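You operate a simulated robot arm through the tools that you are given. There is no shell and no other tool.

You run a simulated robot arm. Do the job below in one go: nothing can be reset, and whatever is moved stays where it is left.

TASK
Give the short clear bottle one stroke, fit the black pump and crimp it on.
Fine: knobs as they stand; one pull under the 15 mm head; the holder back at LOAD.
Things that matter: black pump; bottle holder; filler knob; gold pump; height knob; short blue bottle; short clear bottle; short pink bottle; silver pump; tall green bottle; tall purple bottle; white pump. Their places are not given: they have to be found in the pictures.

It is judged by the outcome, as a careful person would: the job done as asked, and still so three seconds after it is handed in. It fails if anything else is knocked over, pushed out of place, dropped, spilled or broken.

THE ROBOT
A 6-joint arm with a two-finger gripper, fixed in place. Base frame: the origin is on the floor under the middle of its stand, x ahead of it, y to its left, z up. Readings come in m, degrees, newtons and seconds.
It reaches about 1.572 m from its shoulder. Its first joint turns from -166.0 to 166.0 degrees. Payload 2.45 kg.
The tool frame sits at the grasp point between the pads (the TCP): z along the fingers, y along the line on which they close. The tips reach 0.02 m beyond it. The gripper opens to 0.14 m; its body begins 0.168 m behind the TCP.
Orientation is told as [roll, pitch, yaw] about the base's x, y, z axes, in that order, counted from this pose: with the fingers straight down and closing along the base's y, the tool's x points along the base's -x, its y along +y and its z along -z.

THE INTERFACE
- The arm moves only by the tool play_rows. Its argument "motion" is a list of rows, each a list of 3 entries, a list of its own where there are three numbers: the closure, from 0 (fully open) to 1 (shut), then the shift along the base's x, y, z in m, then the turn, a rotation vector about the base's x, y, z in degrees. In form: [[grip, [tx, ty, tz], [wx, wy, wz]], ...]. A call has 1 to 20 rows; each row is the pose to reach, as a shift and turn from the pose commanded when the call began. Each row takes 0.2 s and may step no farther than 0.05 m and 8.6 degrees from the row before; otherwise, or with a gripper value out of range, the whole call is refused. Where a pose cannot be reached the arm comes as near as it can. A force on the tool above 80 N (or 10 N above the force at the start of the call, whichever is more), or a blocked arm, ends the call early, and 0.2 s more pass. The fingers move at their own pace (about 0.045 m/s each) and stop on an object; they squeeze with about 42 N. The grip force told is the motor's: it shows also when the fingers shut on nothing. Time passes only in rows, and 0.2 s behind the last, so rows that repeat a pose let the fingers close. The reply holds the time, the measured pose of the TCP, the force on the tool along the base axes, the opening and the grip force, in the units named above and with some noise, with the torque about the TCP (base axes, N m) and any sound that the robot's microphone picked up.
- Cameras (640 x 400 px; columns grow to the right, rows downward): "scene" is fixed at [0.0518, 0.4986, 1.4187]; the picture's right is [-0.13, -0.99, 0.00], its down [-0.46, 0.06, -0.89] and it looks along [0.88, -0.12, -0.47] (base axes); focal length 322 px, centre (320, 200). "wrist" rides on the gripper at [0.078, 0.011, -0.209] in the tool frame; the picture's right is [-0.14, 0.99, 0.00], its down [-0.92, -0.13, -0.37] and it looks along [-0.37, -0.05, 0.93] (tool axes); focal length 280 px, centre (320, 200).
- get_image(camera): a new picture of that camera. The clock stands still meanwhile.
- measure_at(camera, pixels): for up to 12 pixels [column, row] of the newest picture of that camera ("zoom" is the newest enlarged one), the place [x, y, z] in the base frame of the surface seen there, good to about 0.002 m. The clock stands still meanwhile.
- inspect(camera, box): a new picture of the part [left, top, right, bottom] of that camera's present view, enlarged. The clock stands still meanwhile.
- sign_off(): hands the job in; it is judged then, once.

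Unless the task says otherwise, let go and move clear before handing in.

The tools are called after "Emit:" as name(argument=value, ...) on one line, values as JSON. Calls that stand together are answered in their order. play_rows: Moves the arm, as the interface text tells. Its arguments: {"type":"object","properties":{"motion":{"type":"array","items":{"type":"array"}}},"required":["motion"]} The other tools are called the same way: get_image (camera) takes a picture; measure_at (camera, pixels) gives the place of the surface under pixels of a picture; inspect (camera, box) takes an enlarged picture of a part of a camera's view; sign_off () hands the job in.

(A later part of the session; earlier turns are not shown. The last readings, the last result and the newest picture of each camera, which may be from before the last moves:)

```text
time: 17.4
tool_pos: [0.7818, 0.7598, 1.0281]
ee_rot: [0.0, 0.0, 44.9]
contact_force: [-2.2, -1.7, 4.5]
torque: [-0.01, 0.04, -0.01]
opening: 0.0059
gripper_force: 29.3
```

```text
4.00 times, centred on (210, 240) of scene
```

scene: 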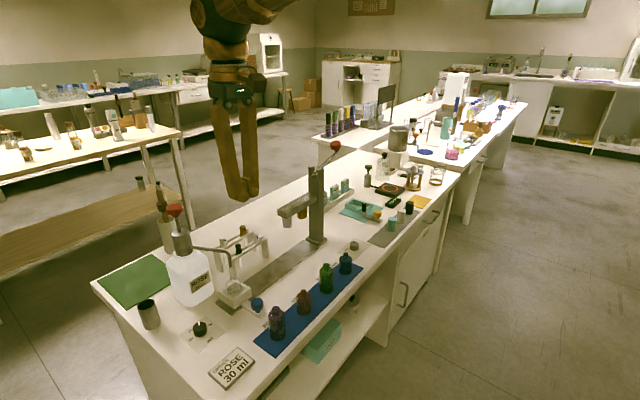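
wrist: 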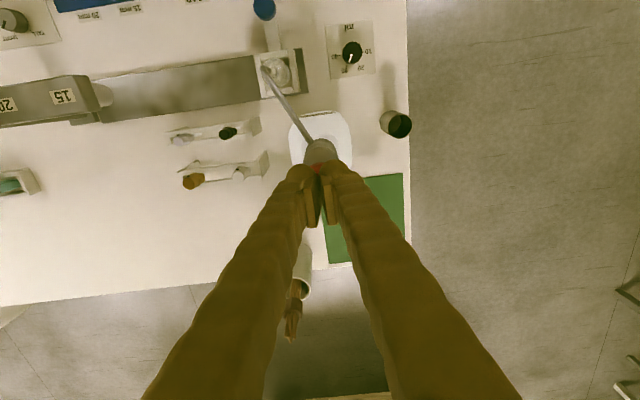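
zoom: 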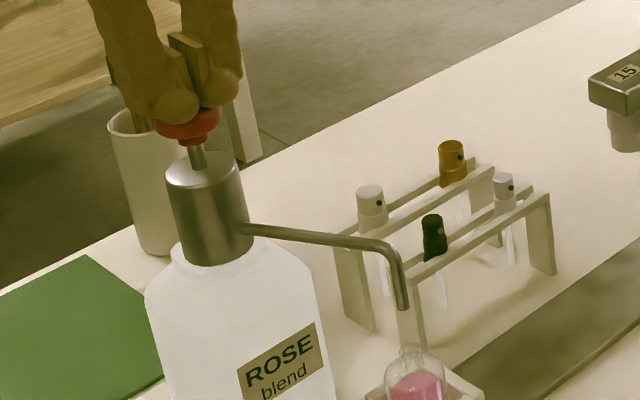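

Liquid is rising inside the bottle with no sign of spilling, and the plunger still has about 1 cm of shaft showing (195,157). I'll continue downward.

Emit:
play_rows(motion=[[1.0, [0, 0, -0.004], [0, 0, 0]], [1.0, [0, 0, -0.008], [0, 0, 0]]])

Emit:
inspect(camera="scene", box=[160, 190, 260, 300])

Emit:
inspect(camera="scene", box=[210, 255, 270, 310])

```text
time: 18.0
tool_pos: [0.7819, 0.7605, 1.0237]
ee_rot: [0.0, -0.2, 44.9]
contact_force: [-4.5, -3.7, 31.7]
torque: [0.05, 0.0, 0.01]
opening: 0.0061
gripper_force: 29.2
```

```text
3.64 times, centred on (210, 245) of scene
```

zoom: 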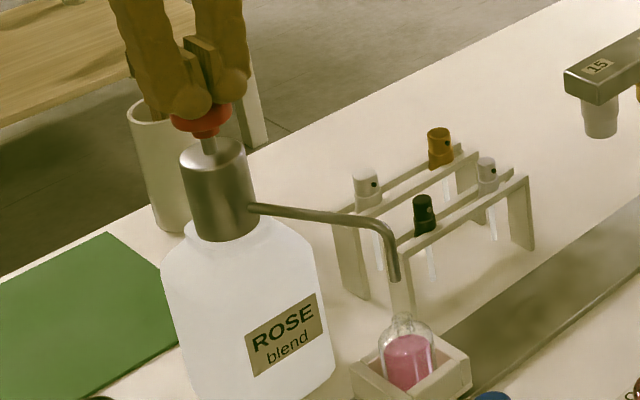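

```text
7.27 times, centred on (240, 282) of scene
```

zoom: 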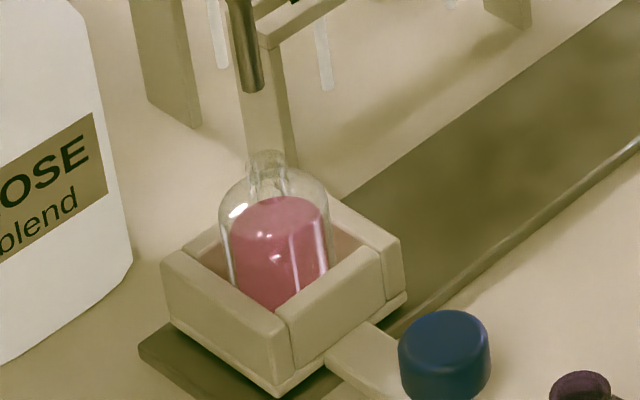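

Force jumped to 31.7 N with the arm stopped at z 1.0237, so the plunger is at its bottom stop and the bottle is filled to the shoulder. I'll lift straight up to release it.

Emit:
play_rows(motion=[[1.0, [0, 0, 0.006], [0, 0, 0]], [1.0, [0, 0, 0.014], [0, 0, 0]], [1.0, [0, 0, 0.024], [0, 0, 0]], [1.0, [0, 0, 0.034], [0, 0, 0]], [1.0, [0, 0, 0.05], [0, 0, 0]], [1.0, [0, 0, 0.08], [0, 0, 0]], [1.0, [0, 0, 0.105], [0, 0, 0]], [1.0, [0, 0, 0.105], [0, 0, 0]]])

Emit:
inspect(camera="scene", box=[150, 180, 290, 320])

```text
time: 19.8
tool_pos: [0.7818, 0.7614, 1.1235]
ee_rot: [0.0, 0.0, 45.0]
contact_force: [0.3, -0.1, 0.2]
torque: [-0.03, 0.02, 0.03]
opening: 0.0
gripper_force: 29.4
```

```text
2.86 times, centred on (220, 250) of scene
```

zoom: 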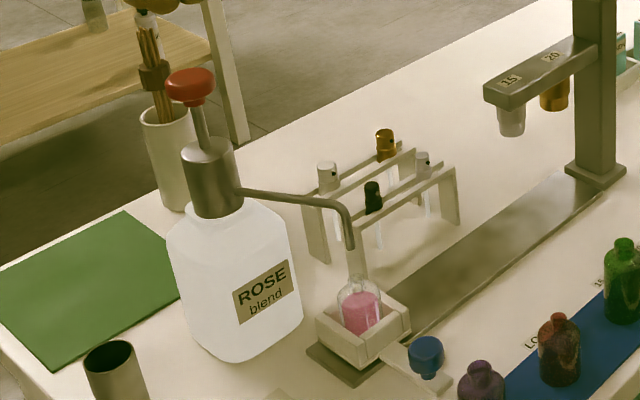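

The plunger has sprung back up and nothing spilled. I'll go back over the blue knob at FILL, opening to 0.07 m on the way.

Emit:
play_rows(motion=[[1.0, [-0.018, -0.03, 0], [0, 0, 0]], [0.9, [-0.036, -0.06, 0], [0, 0, 0]], [0.8, [-0.054, -0.091, 0], [0, 0, 0]], [0.7, [-0.072, -0.122, 0], [0, 0, 0]], [0.6, [-0.09, -0.152, 0], [0, 0, 0]], [0.5, [-0.1055, -0.182, 0], [0, 0, 0]], [0.5, [-0.1055, -0.182, -0.04], [0, 0, 0]], [0.5, [-0.1055, -0.182, -0.08], [0, 0, 0]], [0.5, [-0.1055, -0.182, -0.12], [0, 0, 0]], [0.5, [-0.1055, -0.182, -0.16], [0, 0, 0]], [0.5, [-0.1055, -0.182, -0.2], [0, 0, 0]], [0.5, [-0.1055, -0.182, -0.24], [0, 0, 0]], [0.5, [-0.1055, -0.182, -0.27], [0, 0, 0]]])

Emit:
get_image(camera="wrist")

```text
time: 22.6
tool_pos: [0.6773, 0.5791, 0.8569]
ee_rot: [0.0, -0.1, 45.1]
contact_force: [0.0, 0.0, 1.1]
torque: [0.02, -0.01, 0.0]
opening: 0.07
gripper_force: 0.0
```

```text
taken
```

wrist: 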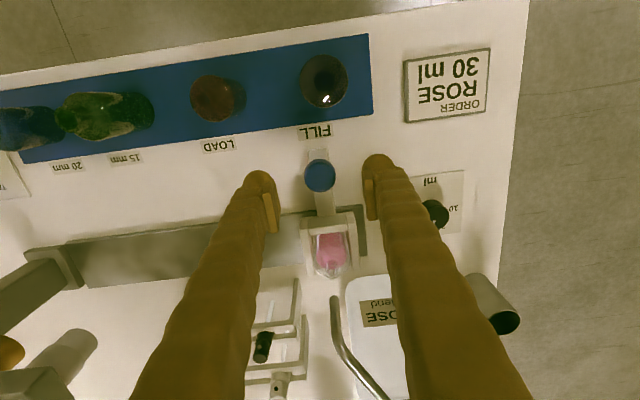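

The knob (320,175) is again centred between the open fingers. I'll descend, close, and then slide the holder back to LOAD by the same distance.

Emit:
play_rows(motion=[[0.5, [0, 0, -0.03], [0, 0, 0]], [0.5, [0, 0, -0.052], [0, 0, 0]], [0.5, [0, 0, -0.064], [0, 0, 0]], [0.5, [0, 0, -0.064], [0, 0, 0]], [0.6, [0, 0, -0.064], [0, 0, 0]], [0.7, [0, 0, -0.064], [0, 0, 0]], [0.8, [0, 0, -0.064], [0, 0, 0]], [0.9, [0, 0, -0.064], [0, 0, 0]], [0.9, [0, 0, -0.064], [0, 0, 0]], [0.9, [0, 0, -0.064], [0, 0, 0]]])

Emit:
play_rows(motion=[[0.9, [0.004, -0.004, 0], [0, 0, 0]], [0.9, [0.01, -0.01, 0], [0, 0, 0]], [0.9, [0.016, -0.016, 0], [0, 0, 0]], [0.9, [0.022, -0.022, 0], [0, 0, 0]], [0.9, [0.028, -0.028, 0], [0, 0, 0]], [0.9, [0.034, -0.034, 0], [0, 0, 0]], [0.9, [0.04, -0.04, 0], [0, 0, 0]], [0.9, [0.046, -0.046, 0], [0, 0, 0]], [0.9, [0.052, -0.052, 0], [0, 0, 0]], [0.9, [0.058, -0.058, 0], [0, 0, 0]], [0.9, [0.064, -0.064, 0], [0, 0, 0]], [0.9, [0.07, -0.07, 0], [0, 0, 0]], [0.9, [0.075, -0.075, 0], [0, 0, 0]], [0.9, [0.0789, -0.0789, 0], [0, 0, 0]], [0.9, [0.0789, -0.0789, 0], [0, 0, 0]]])

Emit:
get_image(camera="wrist")

Emit:
inspect(camera="scene", box=[210, 220, 330, 320])

```text
time: 24.8
tool_pos: [0.6764, 0.5783, 0.7932]
ee_rot: [0.1, 0.1, 45.0]
contact_force: [8.7, -7.4, 0.6]
torque: [-0.05, -0.05, -0.03]
opening: 0.0292
gripper_force: 45.3
```

```text
time: 28.0
tool_pos: [0.7547, 0.4997, 0.7925]
ee_rot: [0.0, 0.0, 45.0]
contact_force: [2.7, 4.0, -23.4]
torque: [-0.01, 0.01, -0.02]
opening: 0.0288
gripper_force: 44.9
```

```text
taken
```

wrist: 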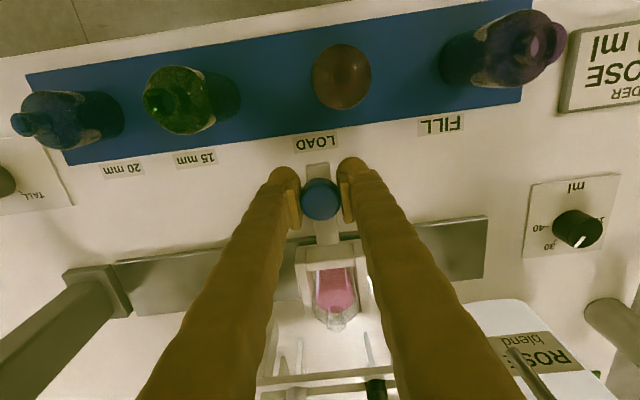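

```text
4.00 times, centred on (270, 270) of scene
```

zoom: 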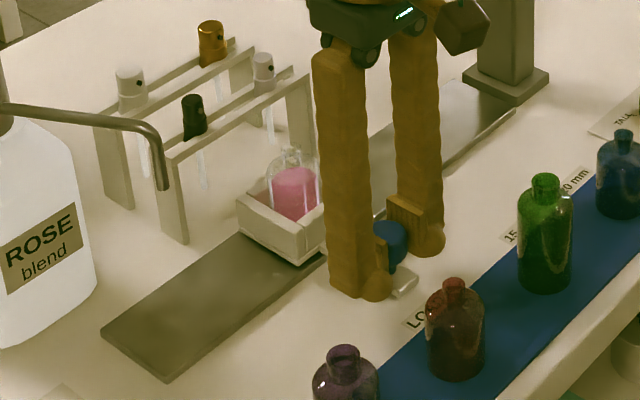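

The holder is back beside LOAD (TCP reads 0.7547,0.4997, the same as at first). I'll release, rise, and move toward the rack to view the black pump from above.

Emit:
play_rows(motion=[[0.8, [0, 0, 0], [0, 0, 0]], [0.7, [0, 0, 0], [0, 0, 0]], [0.6, [0, 0, 0], [0, 0, 0]], [0.5, [0, 0, 0], [0, 0, 0]], [0.5, [0, 0, 0], [0, 0, 0]], [0.5, [0, 0, 0.02], [0, 0, 0]], [0.5, [0, 0, 0.06], [0, 0, 0]], [0.5, [0, 0, 0.1], [0, 0, 0]], [0.5, [0, 0, 0.14], [0, 0, 0]], [0.6, [0, 0, 0.18], [0, 0, 0]], [0.7, [0, 0, 0.22], [0, 0, 0]], [0.74, [0.02, 0.025, 0.22], [0, 0, 0]], [0.74, [0.04, 0.05, 0.22], [0, 0, 0]], [0.74, [0.04, 0.05, 0.22], [0, 0, 0]]])

Emit:
get_image(camera="wrist")

Emit:
inspect(camera="scene", box=[225, 220, 305, 300])

```text
time: 31.0
tool_pos: [0.7944, 0.549, 1.0114]
ee_rot: [0.0, 0.0, 45.1]
contact_force: [-0.3, 0.3, -0.5]
torque: [-0.02, 0.0, -0.02]
opening: 0.0364
gripper_force: 0.0
```

```text
taken
```

wrist: 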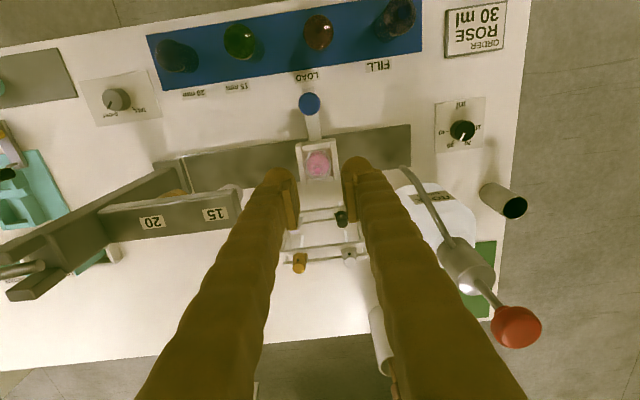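

```text
5.00 times, centred on (265, 260) of scene
```

zoom: 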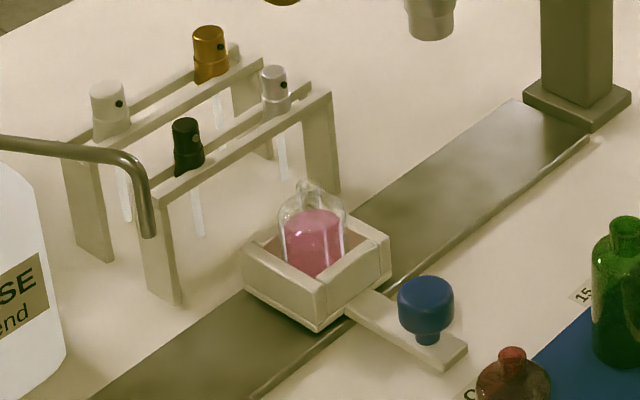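

The holder looks exactly where it began. I'll zoom in on the black pump in both views and measure it.

Emit:
inspect(camera="scene", box=[225, 235, 255, 270])

Emit:
measure_at(camera="zoom", pixels=[[310, 120], [330, 122], [345, 125], [328, 150], [330, 175], [335, 200], [312, 205], [360, 195], [290, 250], [380, 190], [345, 280], [365, 360]])

Emit:
inspect(camera="wrist", box=[310, 185, 370, 245])

Emit:
measure_at(camera="zoom", pixels=[[325, 235], [312, 240], [340, 235], [325, 255], [328, 210], [320, 270], [335, 270], [290, 225], [390, 215], [400, 330], [270, 250], [300, 260]])

```text
11.43 times, centred on (240, 252) of scene
```

zoom: 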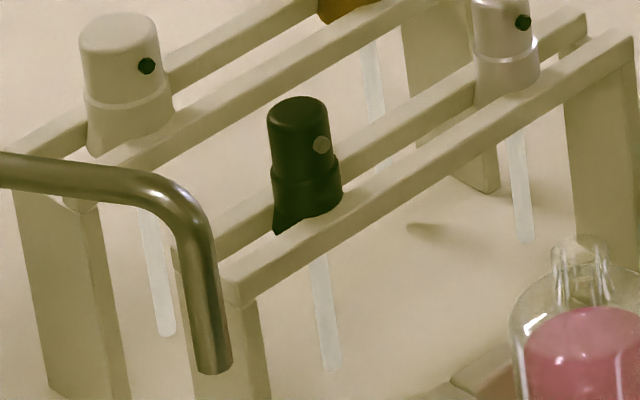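

```text
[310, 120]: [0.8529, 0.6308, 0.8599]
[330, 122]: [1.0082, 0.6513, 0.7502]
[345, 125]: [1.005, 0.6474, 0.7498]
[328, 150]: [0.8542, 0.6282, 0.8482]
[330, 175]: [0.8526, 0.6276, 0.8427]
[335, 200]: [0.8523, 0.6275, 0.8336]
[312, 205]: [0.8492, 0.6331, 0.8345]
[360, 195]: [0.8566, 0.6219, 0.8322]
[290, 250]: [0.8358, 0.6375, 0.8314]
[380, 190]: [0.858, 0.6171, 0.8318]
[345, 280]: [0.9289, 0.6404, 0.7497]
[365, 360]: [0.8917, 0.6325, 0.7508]
```

```text
6.67 times, centred on (340, 215) of wrist
```

zoom: 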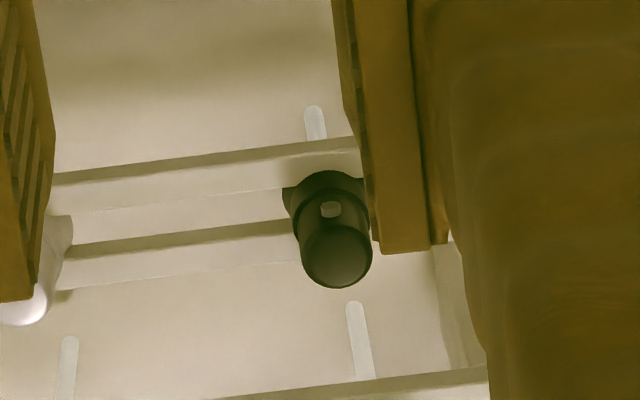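

```text
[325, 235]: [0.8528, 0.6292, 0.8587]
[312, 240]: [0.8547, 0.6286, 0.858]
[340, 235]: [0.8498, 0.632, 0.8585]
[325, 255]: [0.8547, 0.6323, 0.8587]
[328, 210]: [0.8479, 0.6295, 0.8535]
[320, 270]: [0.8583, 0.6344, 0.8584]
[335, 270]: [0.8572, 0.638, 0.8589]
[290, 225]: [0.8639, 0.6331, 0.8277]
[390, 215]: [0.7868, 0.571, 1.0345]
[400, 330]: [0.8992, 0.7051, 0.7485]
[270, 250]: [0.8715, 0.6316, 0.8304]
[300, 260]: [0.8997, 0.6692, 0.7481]
```

The black pump's top centre measures about (0.855,0.634,0.859), its collar resting on rails at z≈0.832. I'll move above it and partway down, then check the alignment before grasping.

Emit:
play_rows(motion=[[0.72, [0.015, 0.021, 0], [0, 0, 0]], [0.72, [0.03, 0.042, 0], [0, 0, 0]], [0.72, [0.045, 0.063, 0], [0, 0, 0]], [0.72, [0.06, 0.0845, 0], [0, 0, 0]], [0.72, [0.06, 0.0845, -0.04], [0, 0, 0]], [0.72, [0.06, 0.0845, -0.08], [0, 0, 0]], [0.72, [0.06, 0.0845, -0.11], [0, 0, 0]], [0.72, [0.06, 0.0845, -0.11], [0, 0, 0]]])

Emit:
get_image(camera="wrist")

Emit:
inspect(camera="scene", box=[210, 200, 290, 280])

Emit:
inspect(camera="wrist", box=[270, 150, 370, 250])

```text
time: 32.8
tool_pos: [0.8537, 0.6349, 0.9024]
ee_rot: [0.0, -0.1, 45.1]
contact_force: [-0.1, -0.6, 0.0]
torque: [-0.01, 0.0, -0.04]
opening: 0.0395
gripper_force: 0.1
```

```text
taken
```

wrist: 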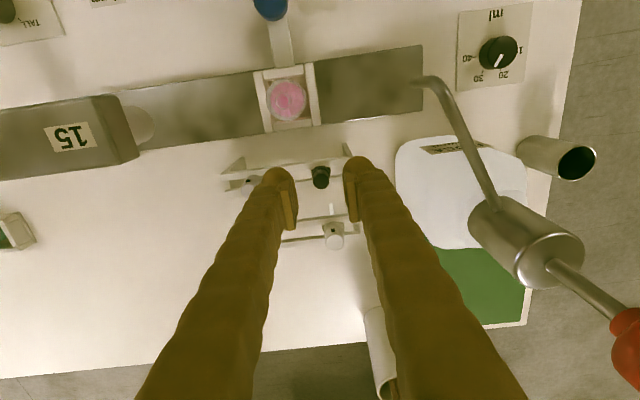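

```text
5.00 times, centred on (250, 240) of scene
```

zoom: 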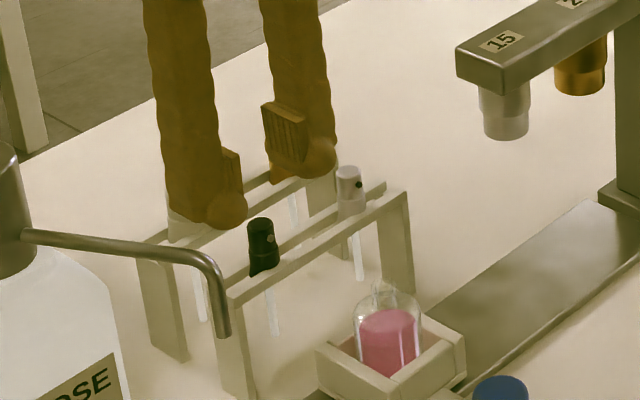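

```text
4.00 times, centred on (320, 200) of wrist
```

zoom: 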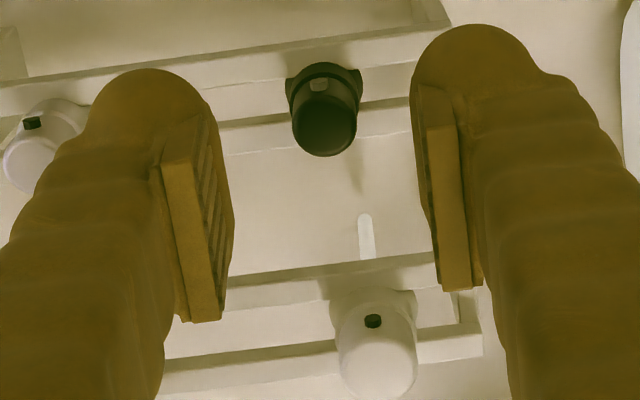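

The pump top (zoom 325,128) lies under the tool axis within about 1 mm along the rail, and neighbouring pumps are clear of the fingers. I'll descend to TCP z≈0.855 and close.

Emit:
play_rows(motion=[[0.72, [0.0007, 0.0007, -0.02], [0, 0, 0]], [0.72, [0.0007, 0.0007, -0.035], [0, 0, 0]], [0.72, [0.0007, 0.0007, -0.043], [0, 0, 0]], [0.72, [0.0007, 0.0007, -0.048], [0, 0, 0]], [0.72, [0.0007, 0.0007, -0.048], [0, 0, 0]]])

Emit:
get_image(camera="wrist")

Emit:
inspect(camera="scene", box=[215, 215, 285, 285])

```text
time: 34.0
tool_pos: [0.8551, 0.6344, 0.8536]
ee_rot: [0.0, 0.0, 45.0]
contact_force: [0.7, -0.7, 0.9]
torque: [0.02, -0.01, 0.01]
opening: 0.0392
gripper_force: 0.1
```

```text
taken
```

wrist: 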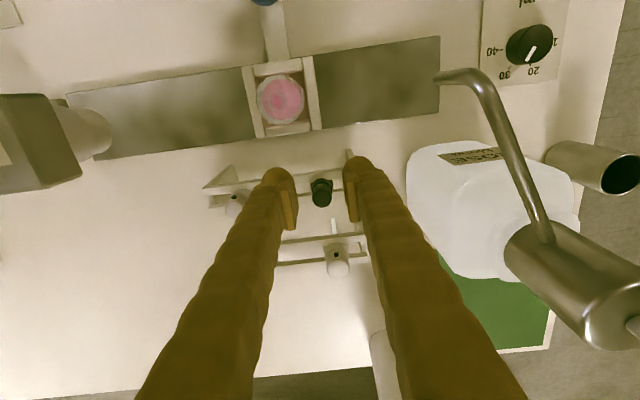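

```text
5.71 times, centred on (250, 250) of scene
```

zoom: 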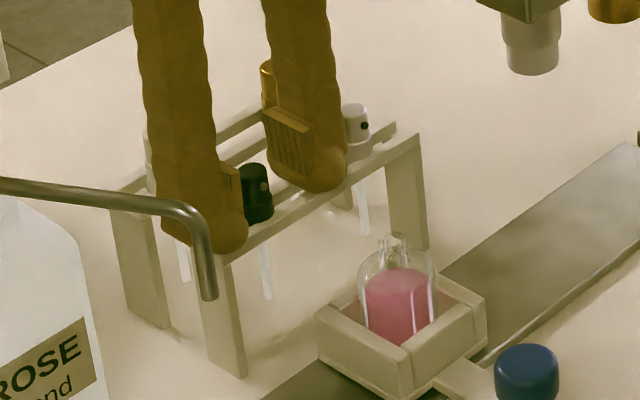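

The black pump stands between the pads with no contact on the rack. I'll close on it.

Emit:
play_rows(motion=[[0.78, [0, 0, 0], [0, 0, 0]], [0.82, [0, 0, 0], [0, 0, 0]], [0.86, [0, 0, 0], [0, 0, 0]], [0.9, [0, 0, 0], [0, 0, 0]], [0.95, [0, 0, 0], [0, 0, 0]], [1.0, [0, 0, 0], [0, 0, 0]], [1.0, [0, 0, 0], [0, 0, 0]]])

Emit:
inspect(camera="wrist", box=[270, 140, 370, 240])

Emit:
inspect(camera="scene", box=[215, 215, 285, 285])

```text
time: 35.6
tool_pos: [0.8558, 0.6329, 0.8537]
ee_rot: [0.1, 0.0, 45.0]
contact_force: [0.9, 0.2, 0.9]
torque: [-0.03, 0.0, 0.01]
opening: 0.0128
gripper_force: 39.2
```

```text
4.00 times, centred on (320, 190) of wrist
```

zoom: 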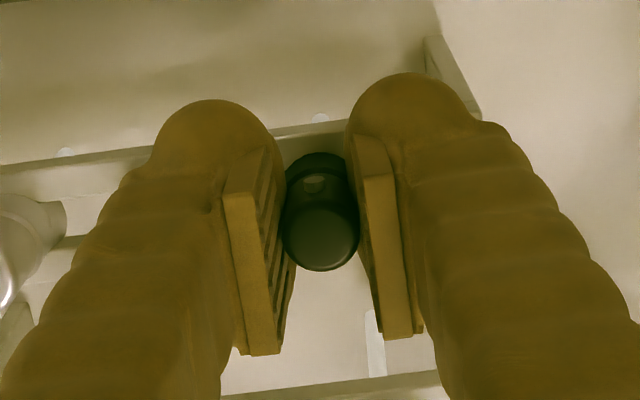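

```text
5.71 times, centred on (250, 250) of scene
```

zoom: 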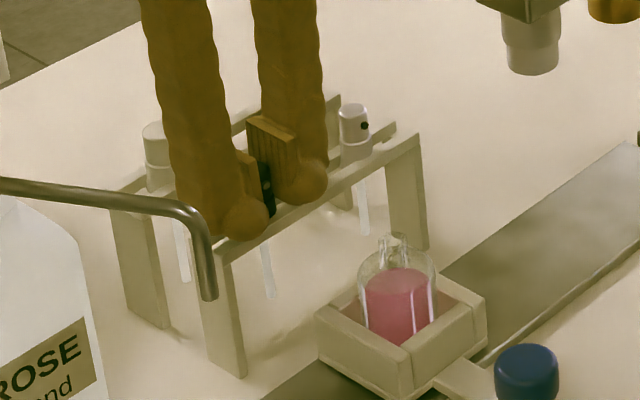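

The pump is gripped (opening 0.0128, 39 N). Its tube extends about 0.05 m below the collar, so I'll lift 0.09 m straight up and check.

Emit:
play_rows(motion=[[1.0, [0, 0, 0.006], [0, 0, 0]], [1.0, [0, 0, 0.018], [0, 0, 0]], [1.0, [0, 0, 0.034], [0, 0, 0]], [1.0, [0, 0, 0.052], [0, 0, 0]], [1.0, [0, 0, 0.07], [0, 0, 0]], [1.0, [0, 0, 0.085], [0, 0, 0]], [1.0, [0, 0, 0.095], [0, 0, 0]], [1.0, [0, 0, 0.095], [0, 0, 0]]])

Emit:
inspect(camera="wrist", box=[240, 60, 400, 220])

Emit:
inspect(camera="scene", box=[210, 195, 290, 285])

```text
time: 37.4
tool_pos: [0.8562, 0.6335, 0.9496]
ee_rot: [0.1, 0.0, 45.0]
contact_force: [-0.2, 0.4, -0.3]
torque: [-0.01, 0.01, -0.01]
opening: 0.0122
gripper_force: 38.9
```

```text
2.50 times, centred on (320, 140) of wrist
```

zoom: 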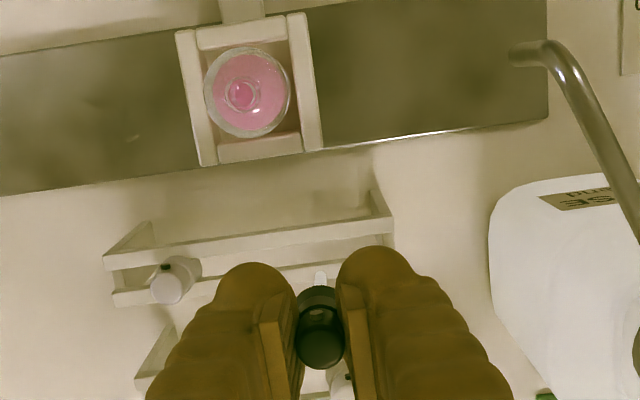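

```text
4.44 times, centred on (250, 240) of scene
```

zoom: 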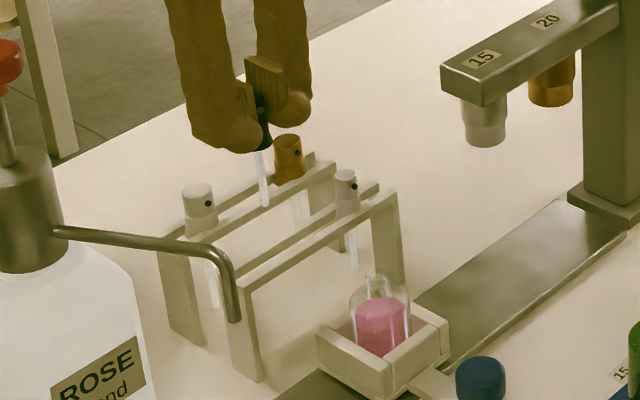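

The pump hangs upright with the tube tip at z≈0.877, above the neck top (0.832). I'll move horizontally over the bottle neck, about (-0.034,-0.070), keeping that height.

Emit:
play_rows(motion=[[1.0, [-0.004, -0.008, 0], [0, 0, 0]], [1.0, [-0.01, -0.02, 0], [0, 0, 0]], [1.0, [-0.017, -0.035, 0], [0, 0, 0]], [1.0, [-0.024, -0.05, 0], [0, 0, 0]], [1.0, [-0.03, -0.062, 0], [0, 0, 0]], [1.0, [-0.034, -0.07, 0], [0, 0, 0]], [1.0, [-0.034, -0.07, -0.02], [0, 0, 0]], [1.0, [-0.034, -0.07, -0.032], [0, 0, 0]], [1.0, [-0.034, -0.07, -0.032], [0, 0, 0]]])

Emit:
get_image(camera="wrist")

Emit:
inspect(camera="wrist", box=[270, 120, 370, 220])

Emit:
inspect(camera="scene", box=[240, 225, 290, 285])

```text
time: 39.4
tool_pos: [0.8219, 0.5649, 0.9179]
ee_rot: [0.1, 0.0, 45.0]
contact_force: [0.5, -0.2, 0.0]
torque: [0.02, 0.01, 0.0]
opening: 0.0125
gripper_force: 38.7
```

```text
taken
```

wrist: 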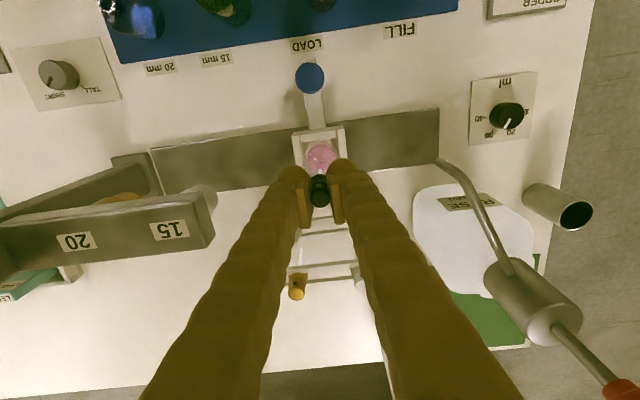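

```text
4.00 times, centred on (320, 170) of wrist
```

zoom: 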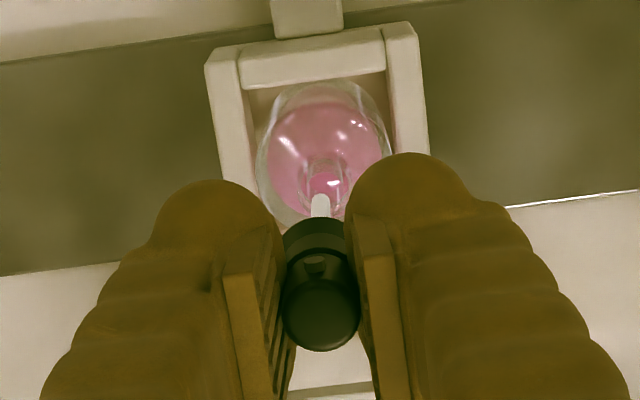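

```text
6.67 times, centred on (265, 255) of scene
```

zoom: 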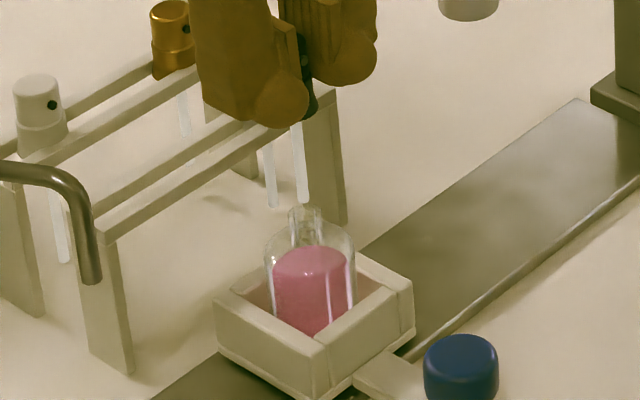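

The tube tip (scene zoom 303,203) hangs just above the neck rim (305,212). I'll zoom the wrist view tighter to judge the remaining offset.

Emit:
inspect(camera="wrist", box=[305, 145, 340, 185])

Emit:
inspect(camera="scene", box=[250, 240, 276, 266])

Emit:
measure_at(camera="zoom", pixels=[[280, 180], [297, 150], [297, 230], [320, 268], [300, 275], [285, 265], [338, 270], [310, 285], [285, 280], [335, 280], [297, 250], [315, 275]])

```text
10.00 times, centred on (322, 165) of wrist
```

zoom: 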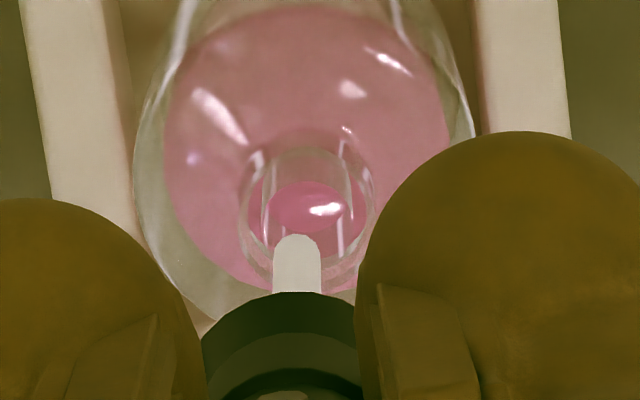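

```text
15.38 times, centred on (263, 253) of scene
```

zoom: 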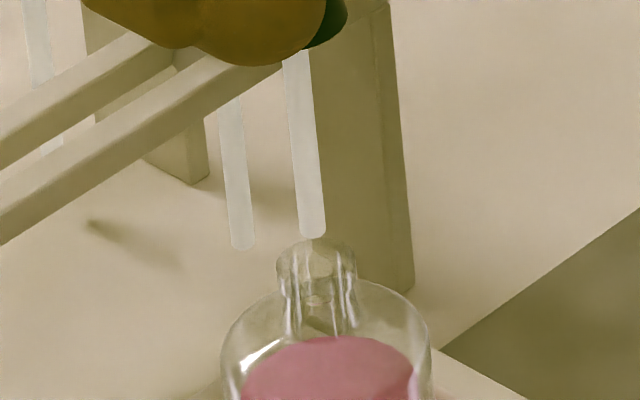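

```text
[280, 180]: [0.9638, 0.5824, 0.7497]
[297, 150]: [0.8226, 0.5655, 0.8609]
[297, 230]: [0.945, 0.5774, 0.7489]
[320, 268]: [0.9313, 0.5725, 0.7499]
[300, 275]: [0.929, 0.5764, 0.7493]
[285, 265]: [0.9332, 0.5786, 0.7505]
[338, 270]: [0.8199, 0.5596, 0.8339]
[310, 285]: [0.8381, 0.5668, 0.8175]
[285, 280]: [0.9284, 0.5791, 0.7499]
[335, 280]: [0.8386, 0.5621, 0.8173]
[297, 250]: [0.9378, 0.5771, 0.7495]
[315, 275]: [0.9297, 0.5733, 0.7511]
```

Both views put the tube within about 1 mm of the neck centre, and the neck is roughly 11 mm wide inside against a 5 mm tube. I'll lower 20 mm in small steps with a tiny correction and check that the tube enters.

Emit:
play_rows(motion=[[1.0, [-0.0004, 0.0004, -0.004], [0, 0, 0]], [1.0, [-0.0004, 0.0004, -0.008], [0, 0, 0]], [1.0, [-0.0004, 0.0004, -0.012], [0, 0, 0]], [1.0, [-0.0004, 0.0004, -0.016], [0, 0, 0]], [1.0, [-0.0004, 0.0004, -0.02], [0, 0, 0]]])

Emit:
inspect(camera="scene", box=[250, 240, 276, 266])

Emit:
inspect(camera="wrist", box=[300, 130, 345, 190])

```text
time: 40.6
tool_pos: [0.8229, 0.5649, 0.8965]
ee_rot: [-0.1, 0.0, 45.0]
contact_force: [0.2, 0.9, 0.1]
torque: [0.01, 0.01, 0.05]
opening: 0.0124
gripper_force: 39.4
```

```text
15.38 times, centred on (263, 253) of scene
```

zoom: 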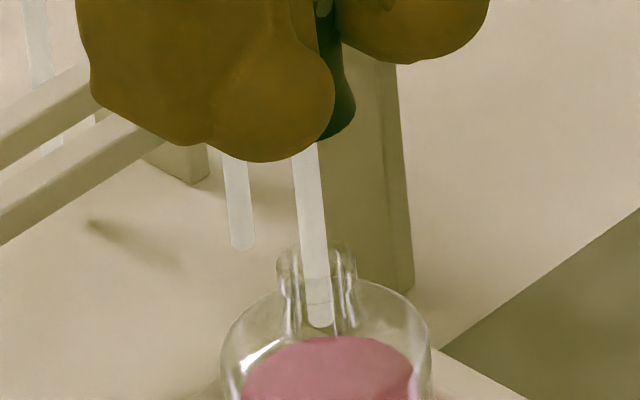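

```text
6.67 times, centred on (322, 160) of wrist
```

zoom: 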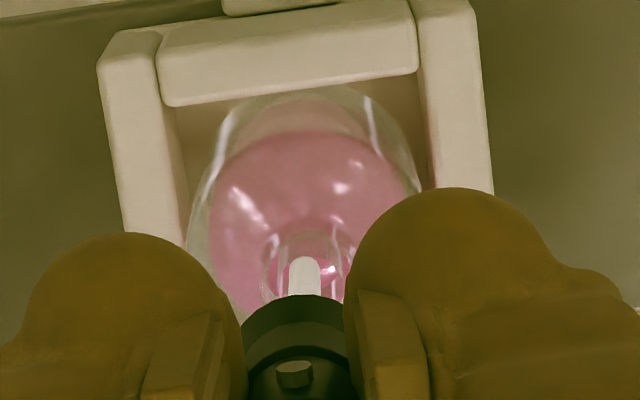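

The tube is inside the neck and centred (scene zoom 318,290), with no contact force. I'll keep lowering.

Emit:
play_rows(motion=[[1.0, [0, 0, -0.005], [0, 0, 0]], [1.0, [0, 0, -0.01], [0, 0, 0]], [1.0, [0, 0, -0.015], [0, 0, 0]], [1.0, [0, 0, -0.02], [0, 0, 0]], [1.0, [0, 0, -0.025], [0, 0, 0]], [1.0, [0, 0, -0.03], [0, 0, 0]], [1.0, [0, 0, -0.034], [0, 0, 0]]])

Emit:
inspect(camera="scene", box=[245, 235, 281, 275])

Emit:
inspect(camera="wrist", box=[285, 110, 360, 220])

```text
time: 42.2
tool_pos: [0.8217, 0.5654, 0.8618]
ee_rot: [0.0, 0.0, 45.0]
contact_force: [0.0, -0.1, 0.0]
torque: [-0.01, -0.02, -0.02]
opening: 0.0124
gripper_force: 39.1
```

```text
10.00 times, centred on (263, 255) of scene
```

zoom: 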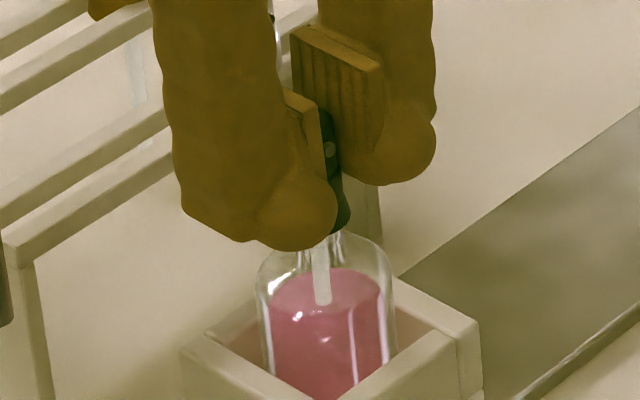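

```text
3.64 times, centred on (322, 165) of wrist
```

zoom: 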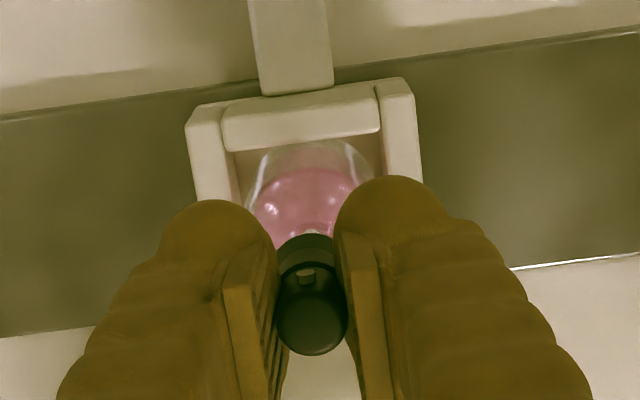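

The collar is now just above the neck rim with no force. I'll go down in 2 mm steps until it seats.

Emit:
play_rows(motion=[[1.0, [0, 0, -0.002], [0, 0, 0]], [1.0, [0, 0, -0.004], [0, 0, 0]], [1.0, [0, 0, -0.006], [0, 0, 0]], [1.0, [0, 0, -0.008], [0, 0, 0]]])

Emit:
inspect(camera="scene", box=[245, 235, 281, 275])

```text
time: 43.2
tool_pos: [0.8217, 0.565, 0.8564]
ee_rot: [0.0, 0.0, 45.0]
contact_force: [-0.8, -1.0, 7.2]
torque: [0.02, 0.04, 0.0]
opening: 0.0125
gripper_force: 39.0
```

```text
10.00 times, centred on (263, 255) of scene
```

zoom: 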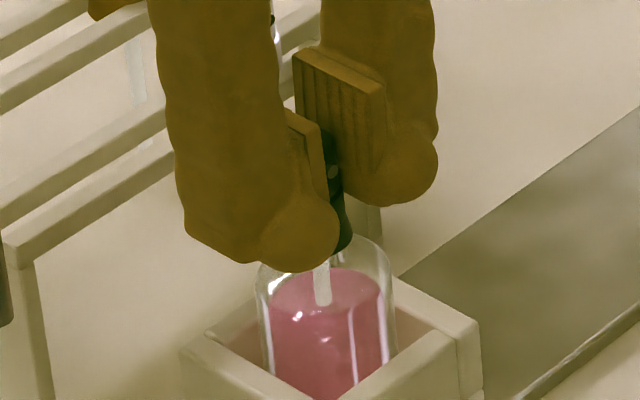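

Contact force of 7 N appeared at TCP z 0.8564, so the collar has met the neck rim. I'll press 2 mm more to see whether it seats or is already home.

Emit:
play_rows(motion=[[1.0, [0, 0, -0.001], [0, 0, 0]], [1.0, [0, 0, -0.002], [0, 0, 0]]])

Emit:
inspect(camera="scene", box=[245, 235, 281, 275])

Emit:
inspect(camera="wrist", box=[285, 130, 360, 220])

```text
time: 43.8
tool_pos: [0.8222, 0.5657, 0.8551]
ee_rot: [-0.1, -0.1, 45.0]
contact_force: [-2.5, -2.6, 34.6]
torque: [-0.02, 0.06, 0.01]
opening: 0.0124
gripper_force: 39.4
```

```text
10.00 times, centred on (263, 255) of scene
```

zoom: 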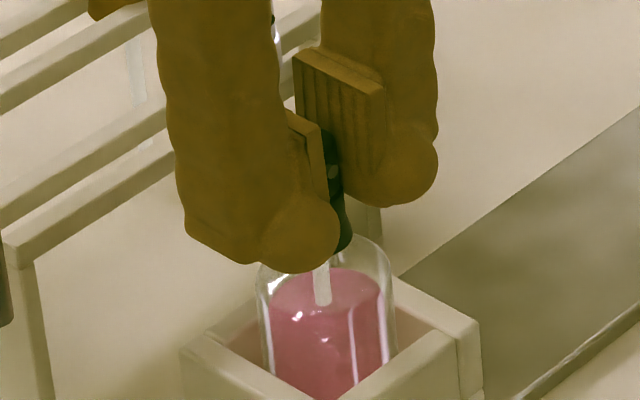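

```text
4.44 times, centred on (322, 175) of wrist
```

zoom: 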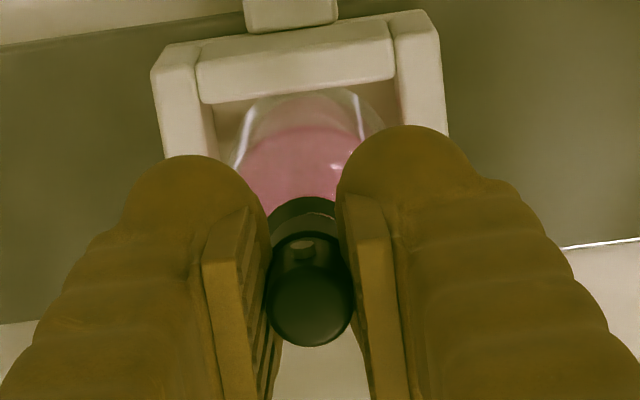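

Force rose stiffly to 35 N, so the collar is seated on the rim. I'll ease off 2 mm, open gently, and look before rising.

Emit:
play_rows(motion=[[1.0, [0, 0, 0.001], [0, 0, 0]], [1.0, [0, 0, 0.0022], [0, 0, 0]], [1.0, [0, 0, 0.0022], [0, 0, 0]], [0.88, [0, 0, 0.0022], [0, 0, 0]], [0.84, [0, 0, 0.0022], [0, 0, 0]], [0.8, [0, 0, 0.0022], [0, 0, 0]], [0.76, [0, 0, 0.0022], [0, 0, 0]], [0.72, [0, 0, 0.0022], [0, 0, 0]], [0.72, [0, 0, 0.0022], [0, 0, 0]]])

Emit:
inspect(camera="scene", box=[245, 235, 281, 275])

Emit:
inspect(camera="wrist", box=[285, 130, 360, 220])

```text
time: 45.8
tool_pos: [0.8206, 0.5651, 0.8554]
ee_rot: [0.1, 0.0, 45.0]
contact_force: [0.2, -0.5, 0.1]
torque: [-0.01, -0.01, -0.02]
opening: 0.0392
gripper_force: 0.1
```

```text
10.00 times, centred on (263, 255) of scene
```

zoom: 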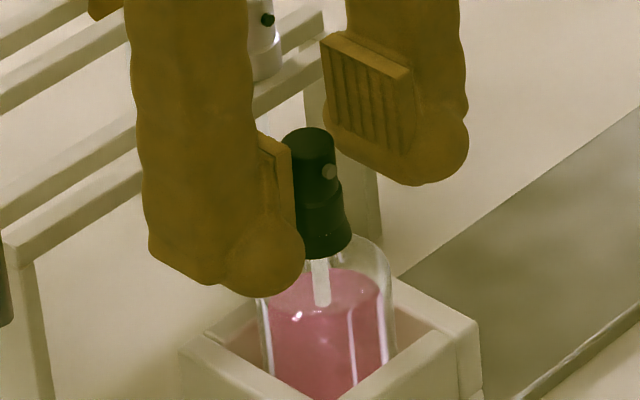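

```text
4.44 times, centred on (322, 175) of wrist
```

zoom: 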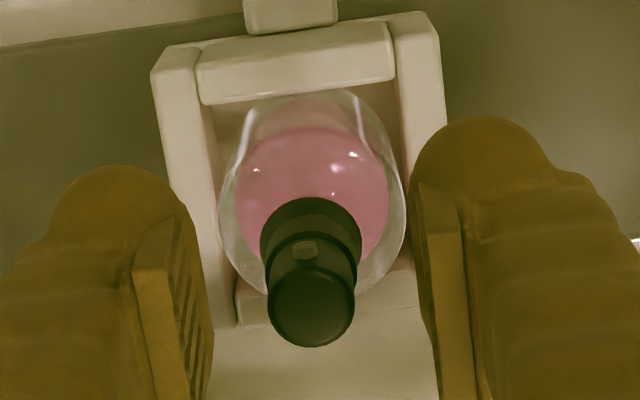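

The pump stands upright with its collar over the neck. I'll rise straight up and inspect it.

Emit:
play_rows(motion=[[0.72, [0, 0, 0.008], [0, 0, 0]], [0.72, [0, 0, 0.02], [0, 0, 0]], [0.72, [0, 0, 0.04], [0, 0, 0]], [0.72, [0, 0, 0.07], [0, 0, 0]], [0.72, [0, 0, 0.11], [0, 0, 0]], [0.72, [0, 0, 0.15], [0, 0, 0]], [0.6, [0, 0, 0.17], [0, 0, 0]], [0.5, [0, 0, 0.17], [0, 0, 0]]])

Emit:
inspect(camera="scene", box=[235, 225, 300, 300])

Emit:
get_image(camera="wrist")

```text
time: 47.6
tool_pos: [0.8207, 0.5636, 1.0251]
ee_rot: [0.0, 0.0, 45.0]
contact_force: [0.3, -0.5, -0.3]
torque: [-0.01, 0.0, -0.01]
opening: 0.0701
gripper_force: 0.1
```

```text
5.33 times, centred on (268, 262) of scene
```

zoom: 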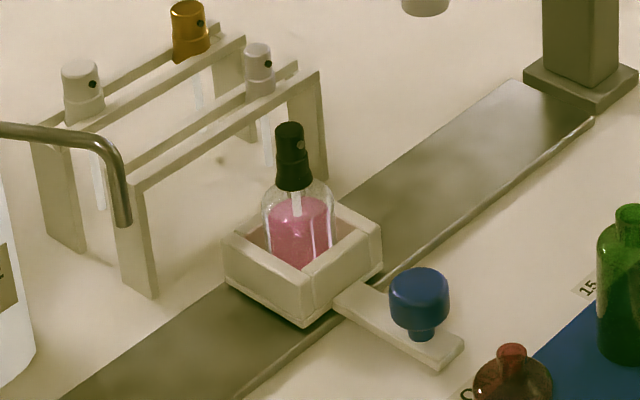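

```text
taken
```

wrist: 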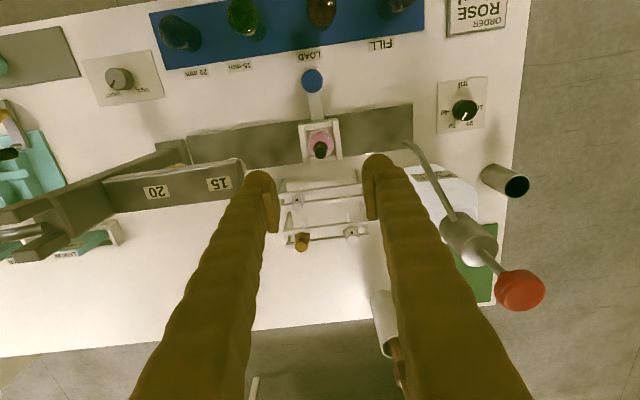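

The pump is upright on the bottle with everything else in place. Next I'll move over the blue knob at LOAD and descend, stopping first above it.

Emit:
play_rows(motion=[[0.5, [-0.017, -0.0165, 0], [0, 0, 0]], [0.5, [-0.034, -0.033, 0], [0, 0, 0]], [0.5, [-0.051, -0.049, 0], [0, 0, 0]], [0.5, [-0.0665, -0.0645, 0], [0, 0, 0]], [0.5, [-0.0665, -0.0645, -0.04], [0, 0, 0]], [0.5, [-0.0665, -0.0645, -0.08], [0, 0, 0]], [0.5, [-0.0665, -0.0645, -0.12], [0, 0, 0]], [0.5, [-0.0665, -0.0645, -0.16], [0, 0, 0]], [0.5, [-0.0665, -0.0645, -0.175], [0, 0, 0]], [0.5, [-0.0665, -0.0645, -0.175], [0, 0, 0]]])

Emit:
get_image(camera="wrist")

Emit:
inspect(camera="scene", box=[270, 180, 330, 250])

Emit:
measure_at(camera="zoom", pixels=[[225, 220], [225, 245], [225, 265], [225, 280], [195, 250], [250, 260], [300, 180], [325, 160], [200, 195], [170, 165], [240, 200], [330, 130]])

```text
time: 49.8
tool_pos: [0.7542, 0.5001, 0.8514]
ee_rot: [0.0, 0.0, 45.1]
contact_force: [-0.7, 0.0, 0.0]
torque: [0.02, -0.01, -0.02]
opening: 0.0701
gripper_force: 0.1
```

```text
taken
```

wrist: 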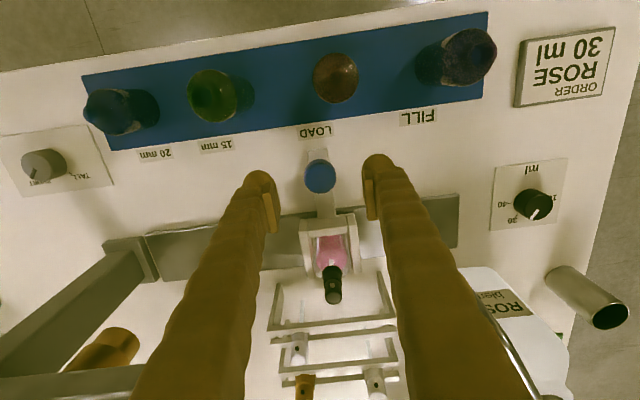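

```text
5.71 times, centred on (300, 215) of scene
```

zoom: 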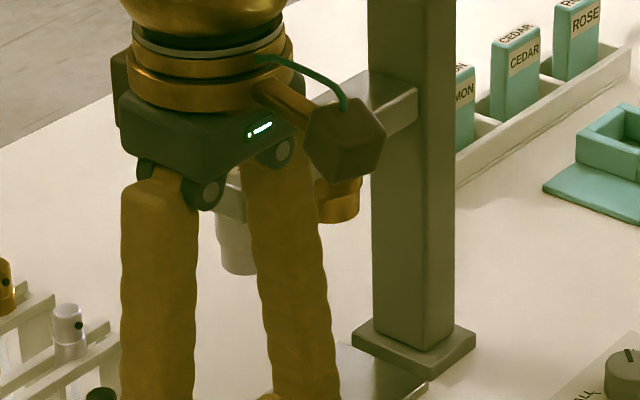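

```text
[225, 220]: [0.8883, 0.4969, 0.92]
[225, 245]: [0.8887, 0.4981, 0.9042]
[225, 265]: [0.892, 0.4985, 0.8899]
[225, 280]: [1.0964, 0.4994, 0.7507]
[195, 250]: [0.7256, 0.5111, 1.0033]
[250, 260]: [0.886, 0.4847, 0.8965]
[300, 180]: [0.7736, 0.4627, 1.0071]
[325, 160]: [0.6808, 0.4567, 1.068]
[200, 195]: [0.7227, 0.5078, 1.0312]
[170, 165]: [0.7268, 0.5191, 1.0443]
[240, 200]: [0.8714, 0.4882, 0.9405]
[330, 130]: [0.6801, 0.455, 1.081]
```

The 15 mm head's centre computes to about (0.901,0.487) with its bottom at z≈0.887, above the pump top (≈0.861). I'll descend onto the knob and grip it.

Emit:
play_rows(motion=[[0.5, [0.0003, -0.0003, -0.025], [0, 0, 0]], [0.5, [0.0003, -0.0003, -0.045], [0, 0, 0]], [0.5, [0.0003, -0.0003, -0.058], [0, 0, 0]], [0.5, [0.0003, -0.0003, -0.058], [0, 0, 0]], [0.6, [0.0003, -0.0003, -0.058], [0, 0, 0]], [0.7, [0.0003, -0.0003, -0.058], [0, 0, 0]], [0.8, [0.0003, -0.0003, -0.058], [0, 0, 0]], [0.9, [0.0003, -0.0003, -0.058], [0, 0, 0]], [0.9, [0.0003, -0.0003, -0.058], [0, 0, 0]], [0.9, [0.0003, -0.0003, -0.058], [0, 0, 0]]])

Emit:
get_image(camera="wrist")

```text
time: 52.0
tool_pos: [0.7556, 0.4998, 0.7922]
ee_rot: [-0.1, 0.0, 45.0]
contact_force: [-0.4, -1.2, 0.1]
torque: [-0.01, -0.01, -0.02]
opening: 0.0294
gripper_force: 45.0
```

```text
taken
```

wrist: 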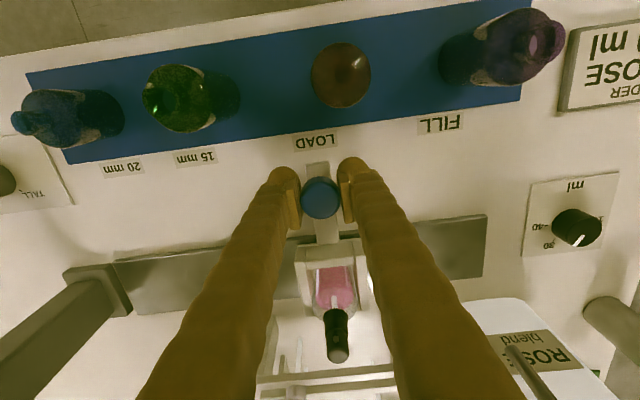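

The knob is gripped. I'll slide toward 15 mm slowly, stopping partway to check the pump clears the head.

Emit:
play_rows(motion=[[0.9, [0.004, -0.004, 0], [0, 0, 0]], [0.9, [0.009, -0.009, 0], [0, 0, 0]], [0.9, [0.014, -0.014, 0], [0, 0, 0]], [0.9, [0.019, -0.019, 0], [0, 0, 0]], [0.9, [0.024, -0.024, 0], [0, 0, 0]], [0.9, [0.029, -0.029, 0], [0, 0, 0]], [0.9, [0.034, -0.034, 0], [0, 0, 0]], [0.9, [0.039, -0.039, 0], [0, 0, 0]], [0.9, [0.044, -0.044, 0], [0, 0, 0]], [0.9, [0.048, -0.048, 0], [0, 0, 0]]])

Emit:
get_image(camera="wrist")

Emit:
inspect(camera="scene", box=[250, 180, 350, 290])

```text
time: 54.2
tool_pos: [0.8036, 0.4532, 0.7916]
ee_rot: [0.0, -0.1, 45.0]
contact_force: [2.0, 1.7, -9.1]
torque: [0.1, -0.11, 0.0]
opening: 0.029
gripper_force: 44.5
```

```text
taken
```

wrist: 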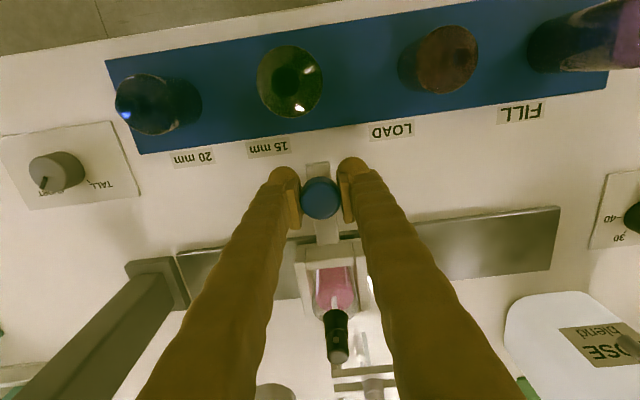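

```text
3.64 times, centred on (300, 235) of scene
```

zoom: 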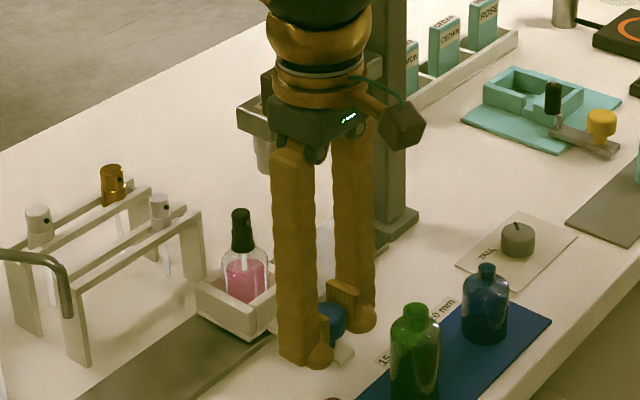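

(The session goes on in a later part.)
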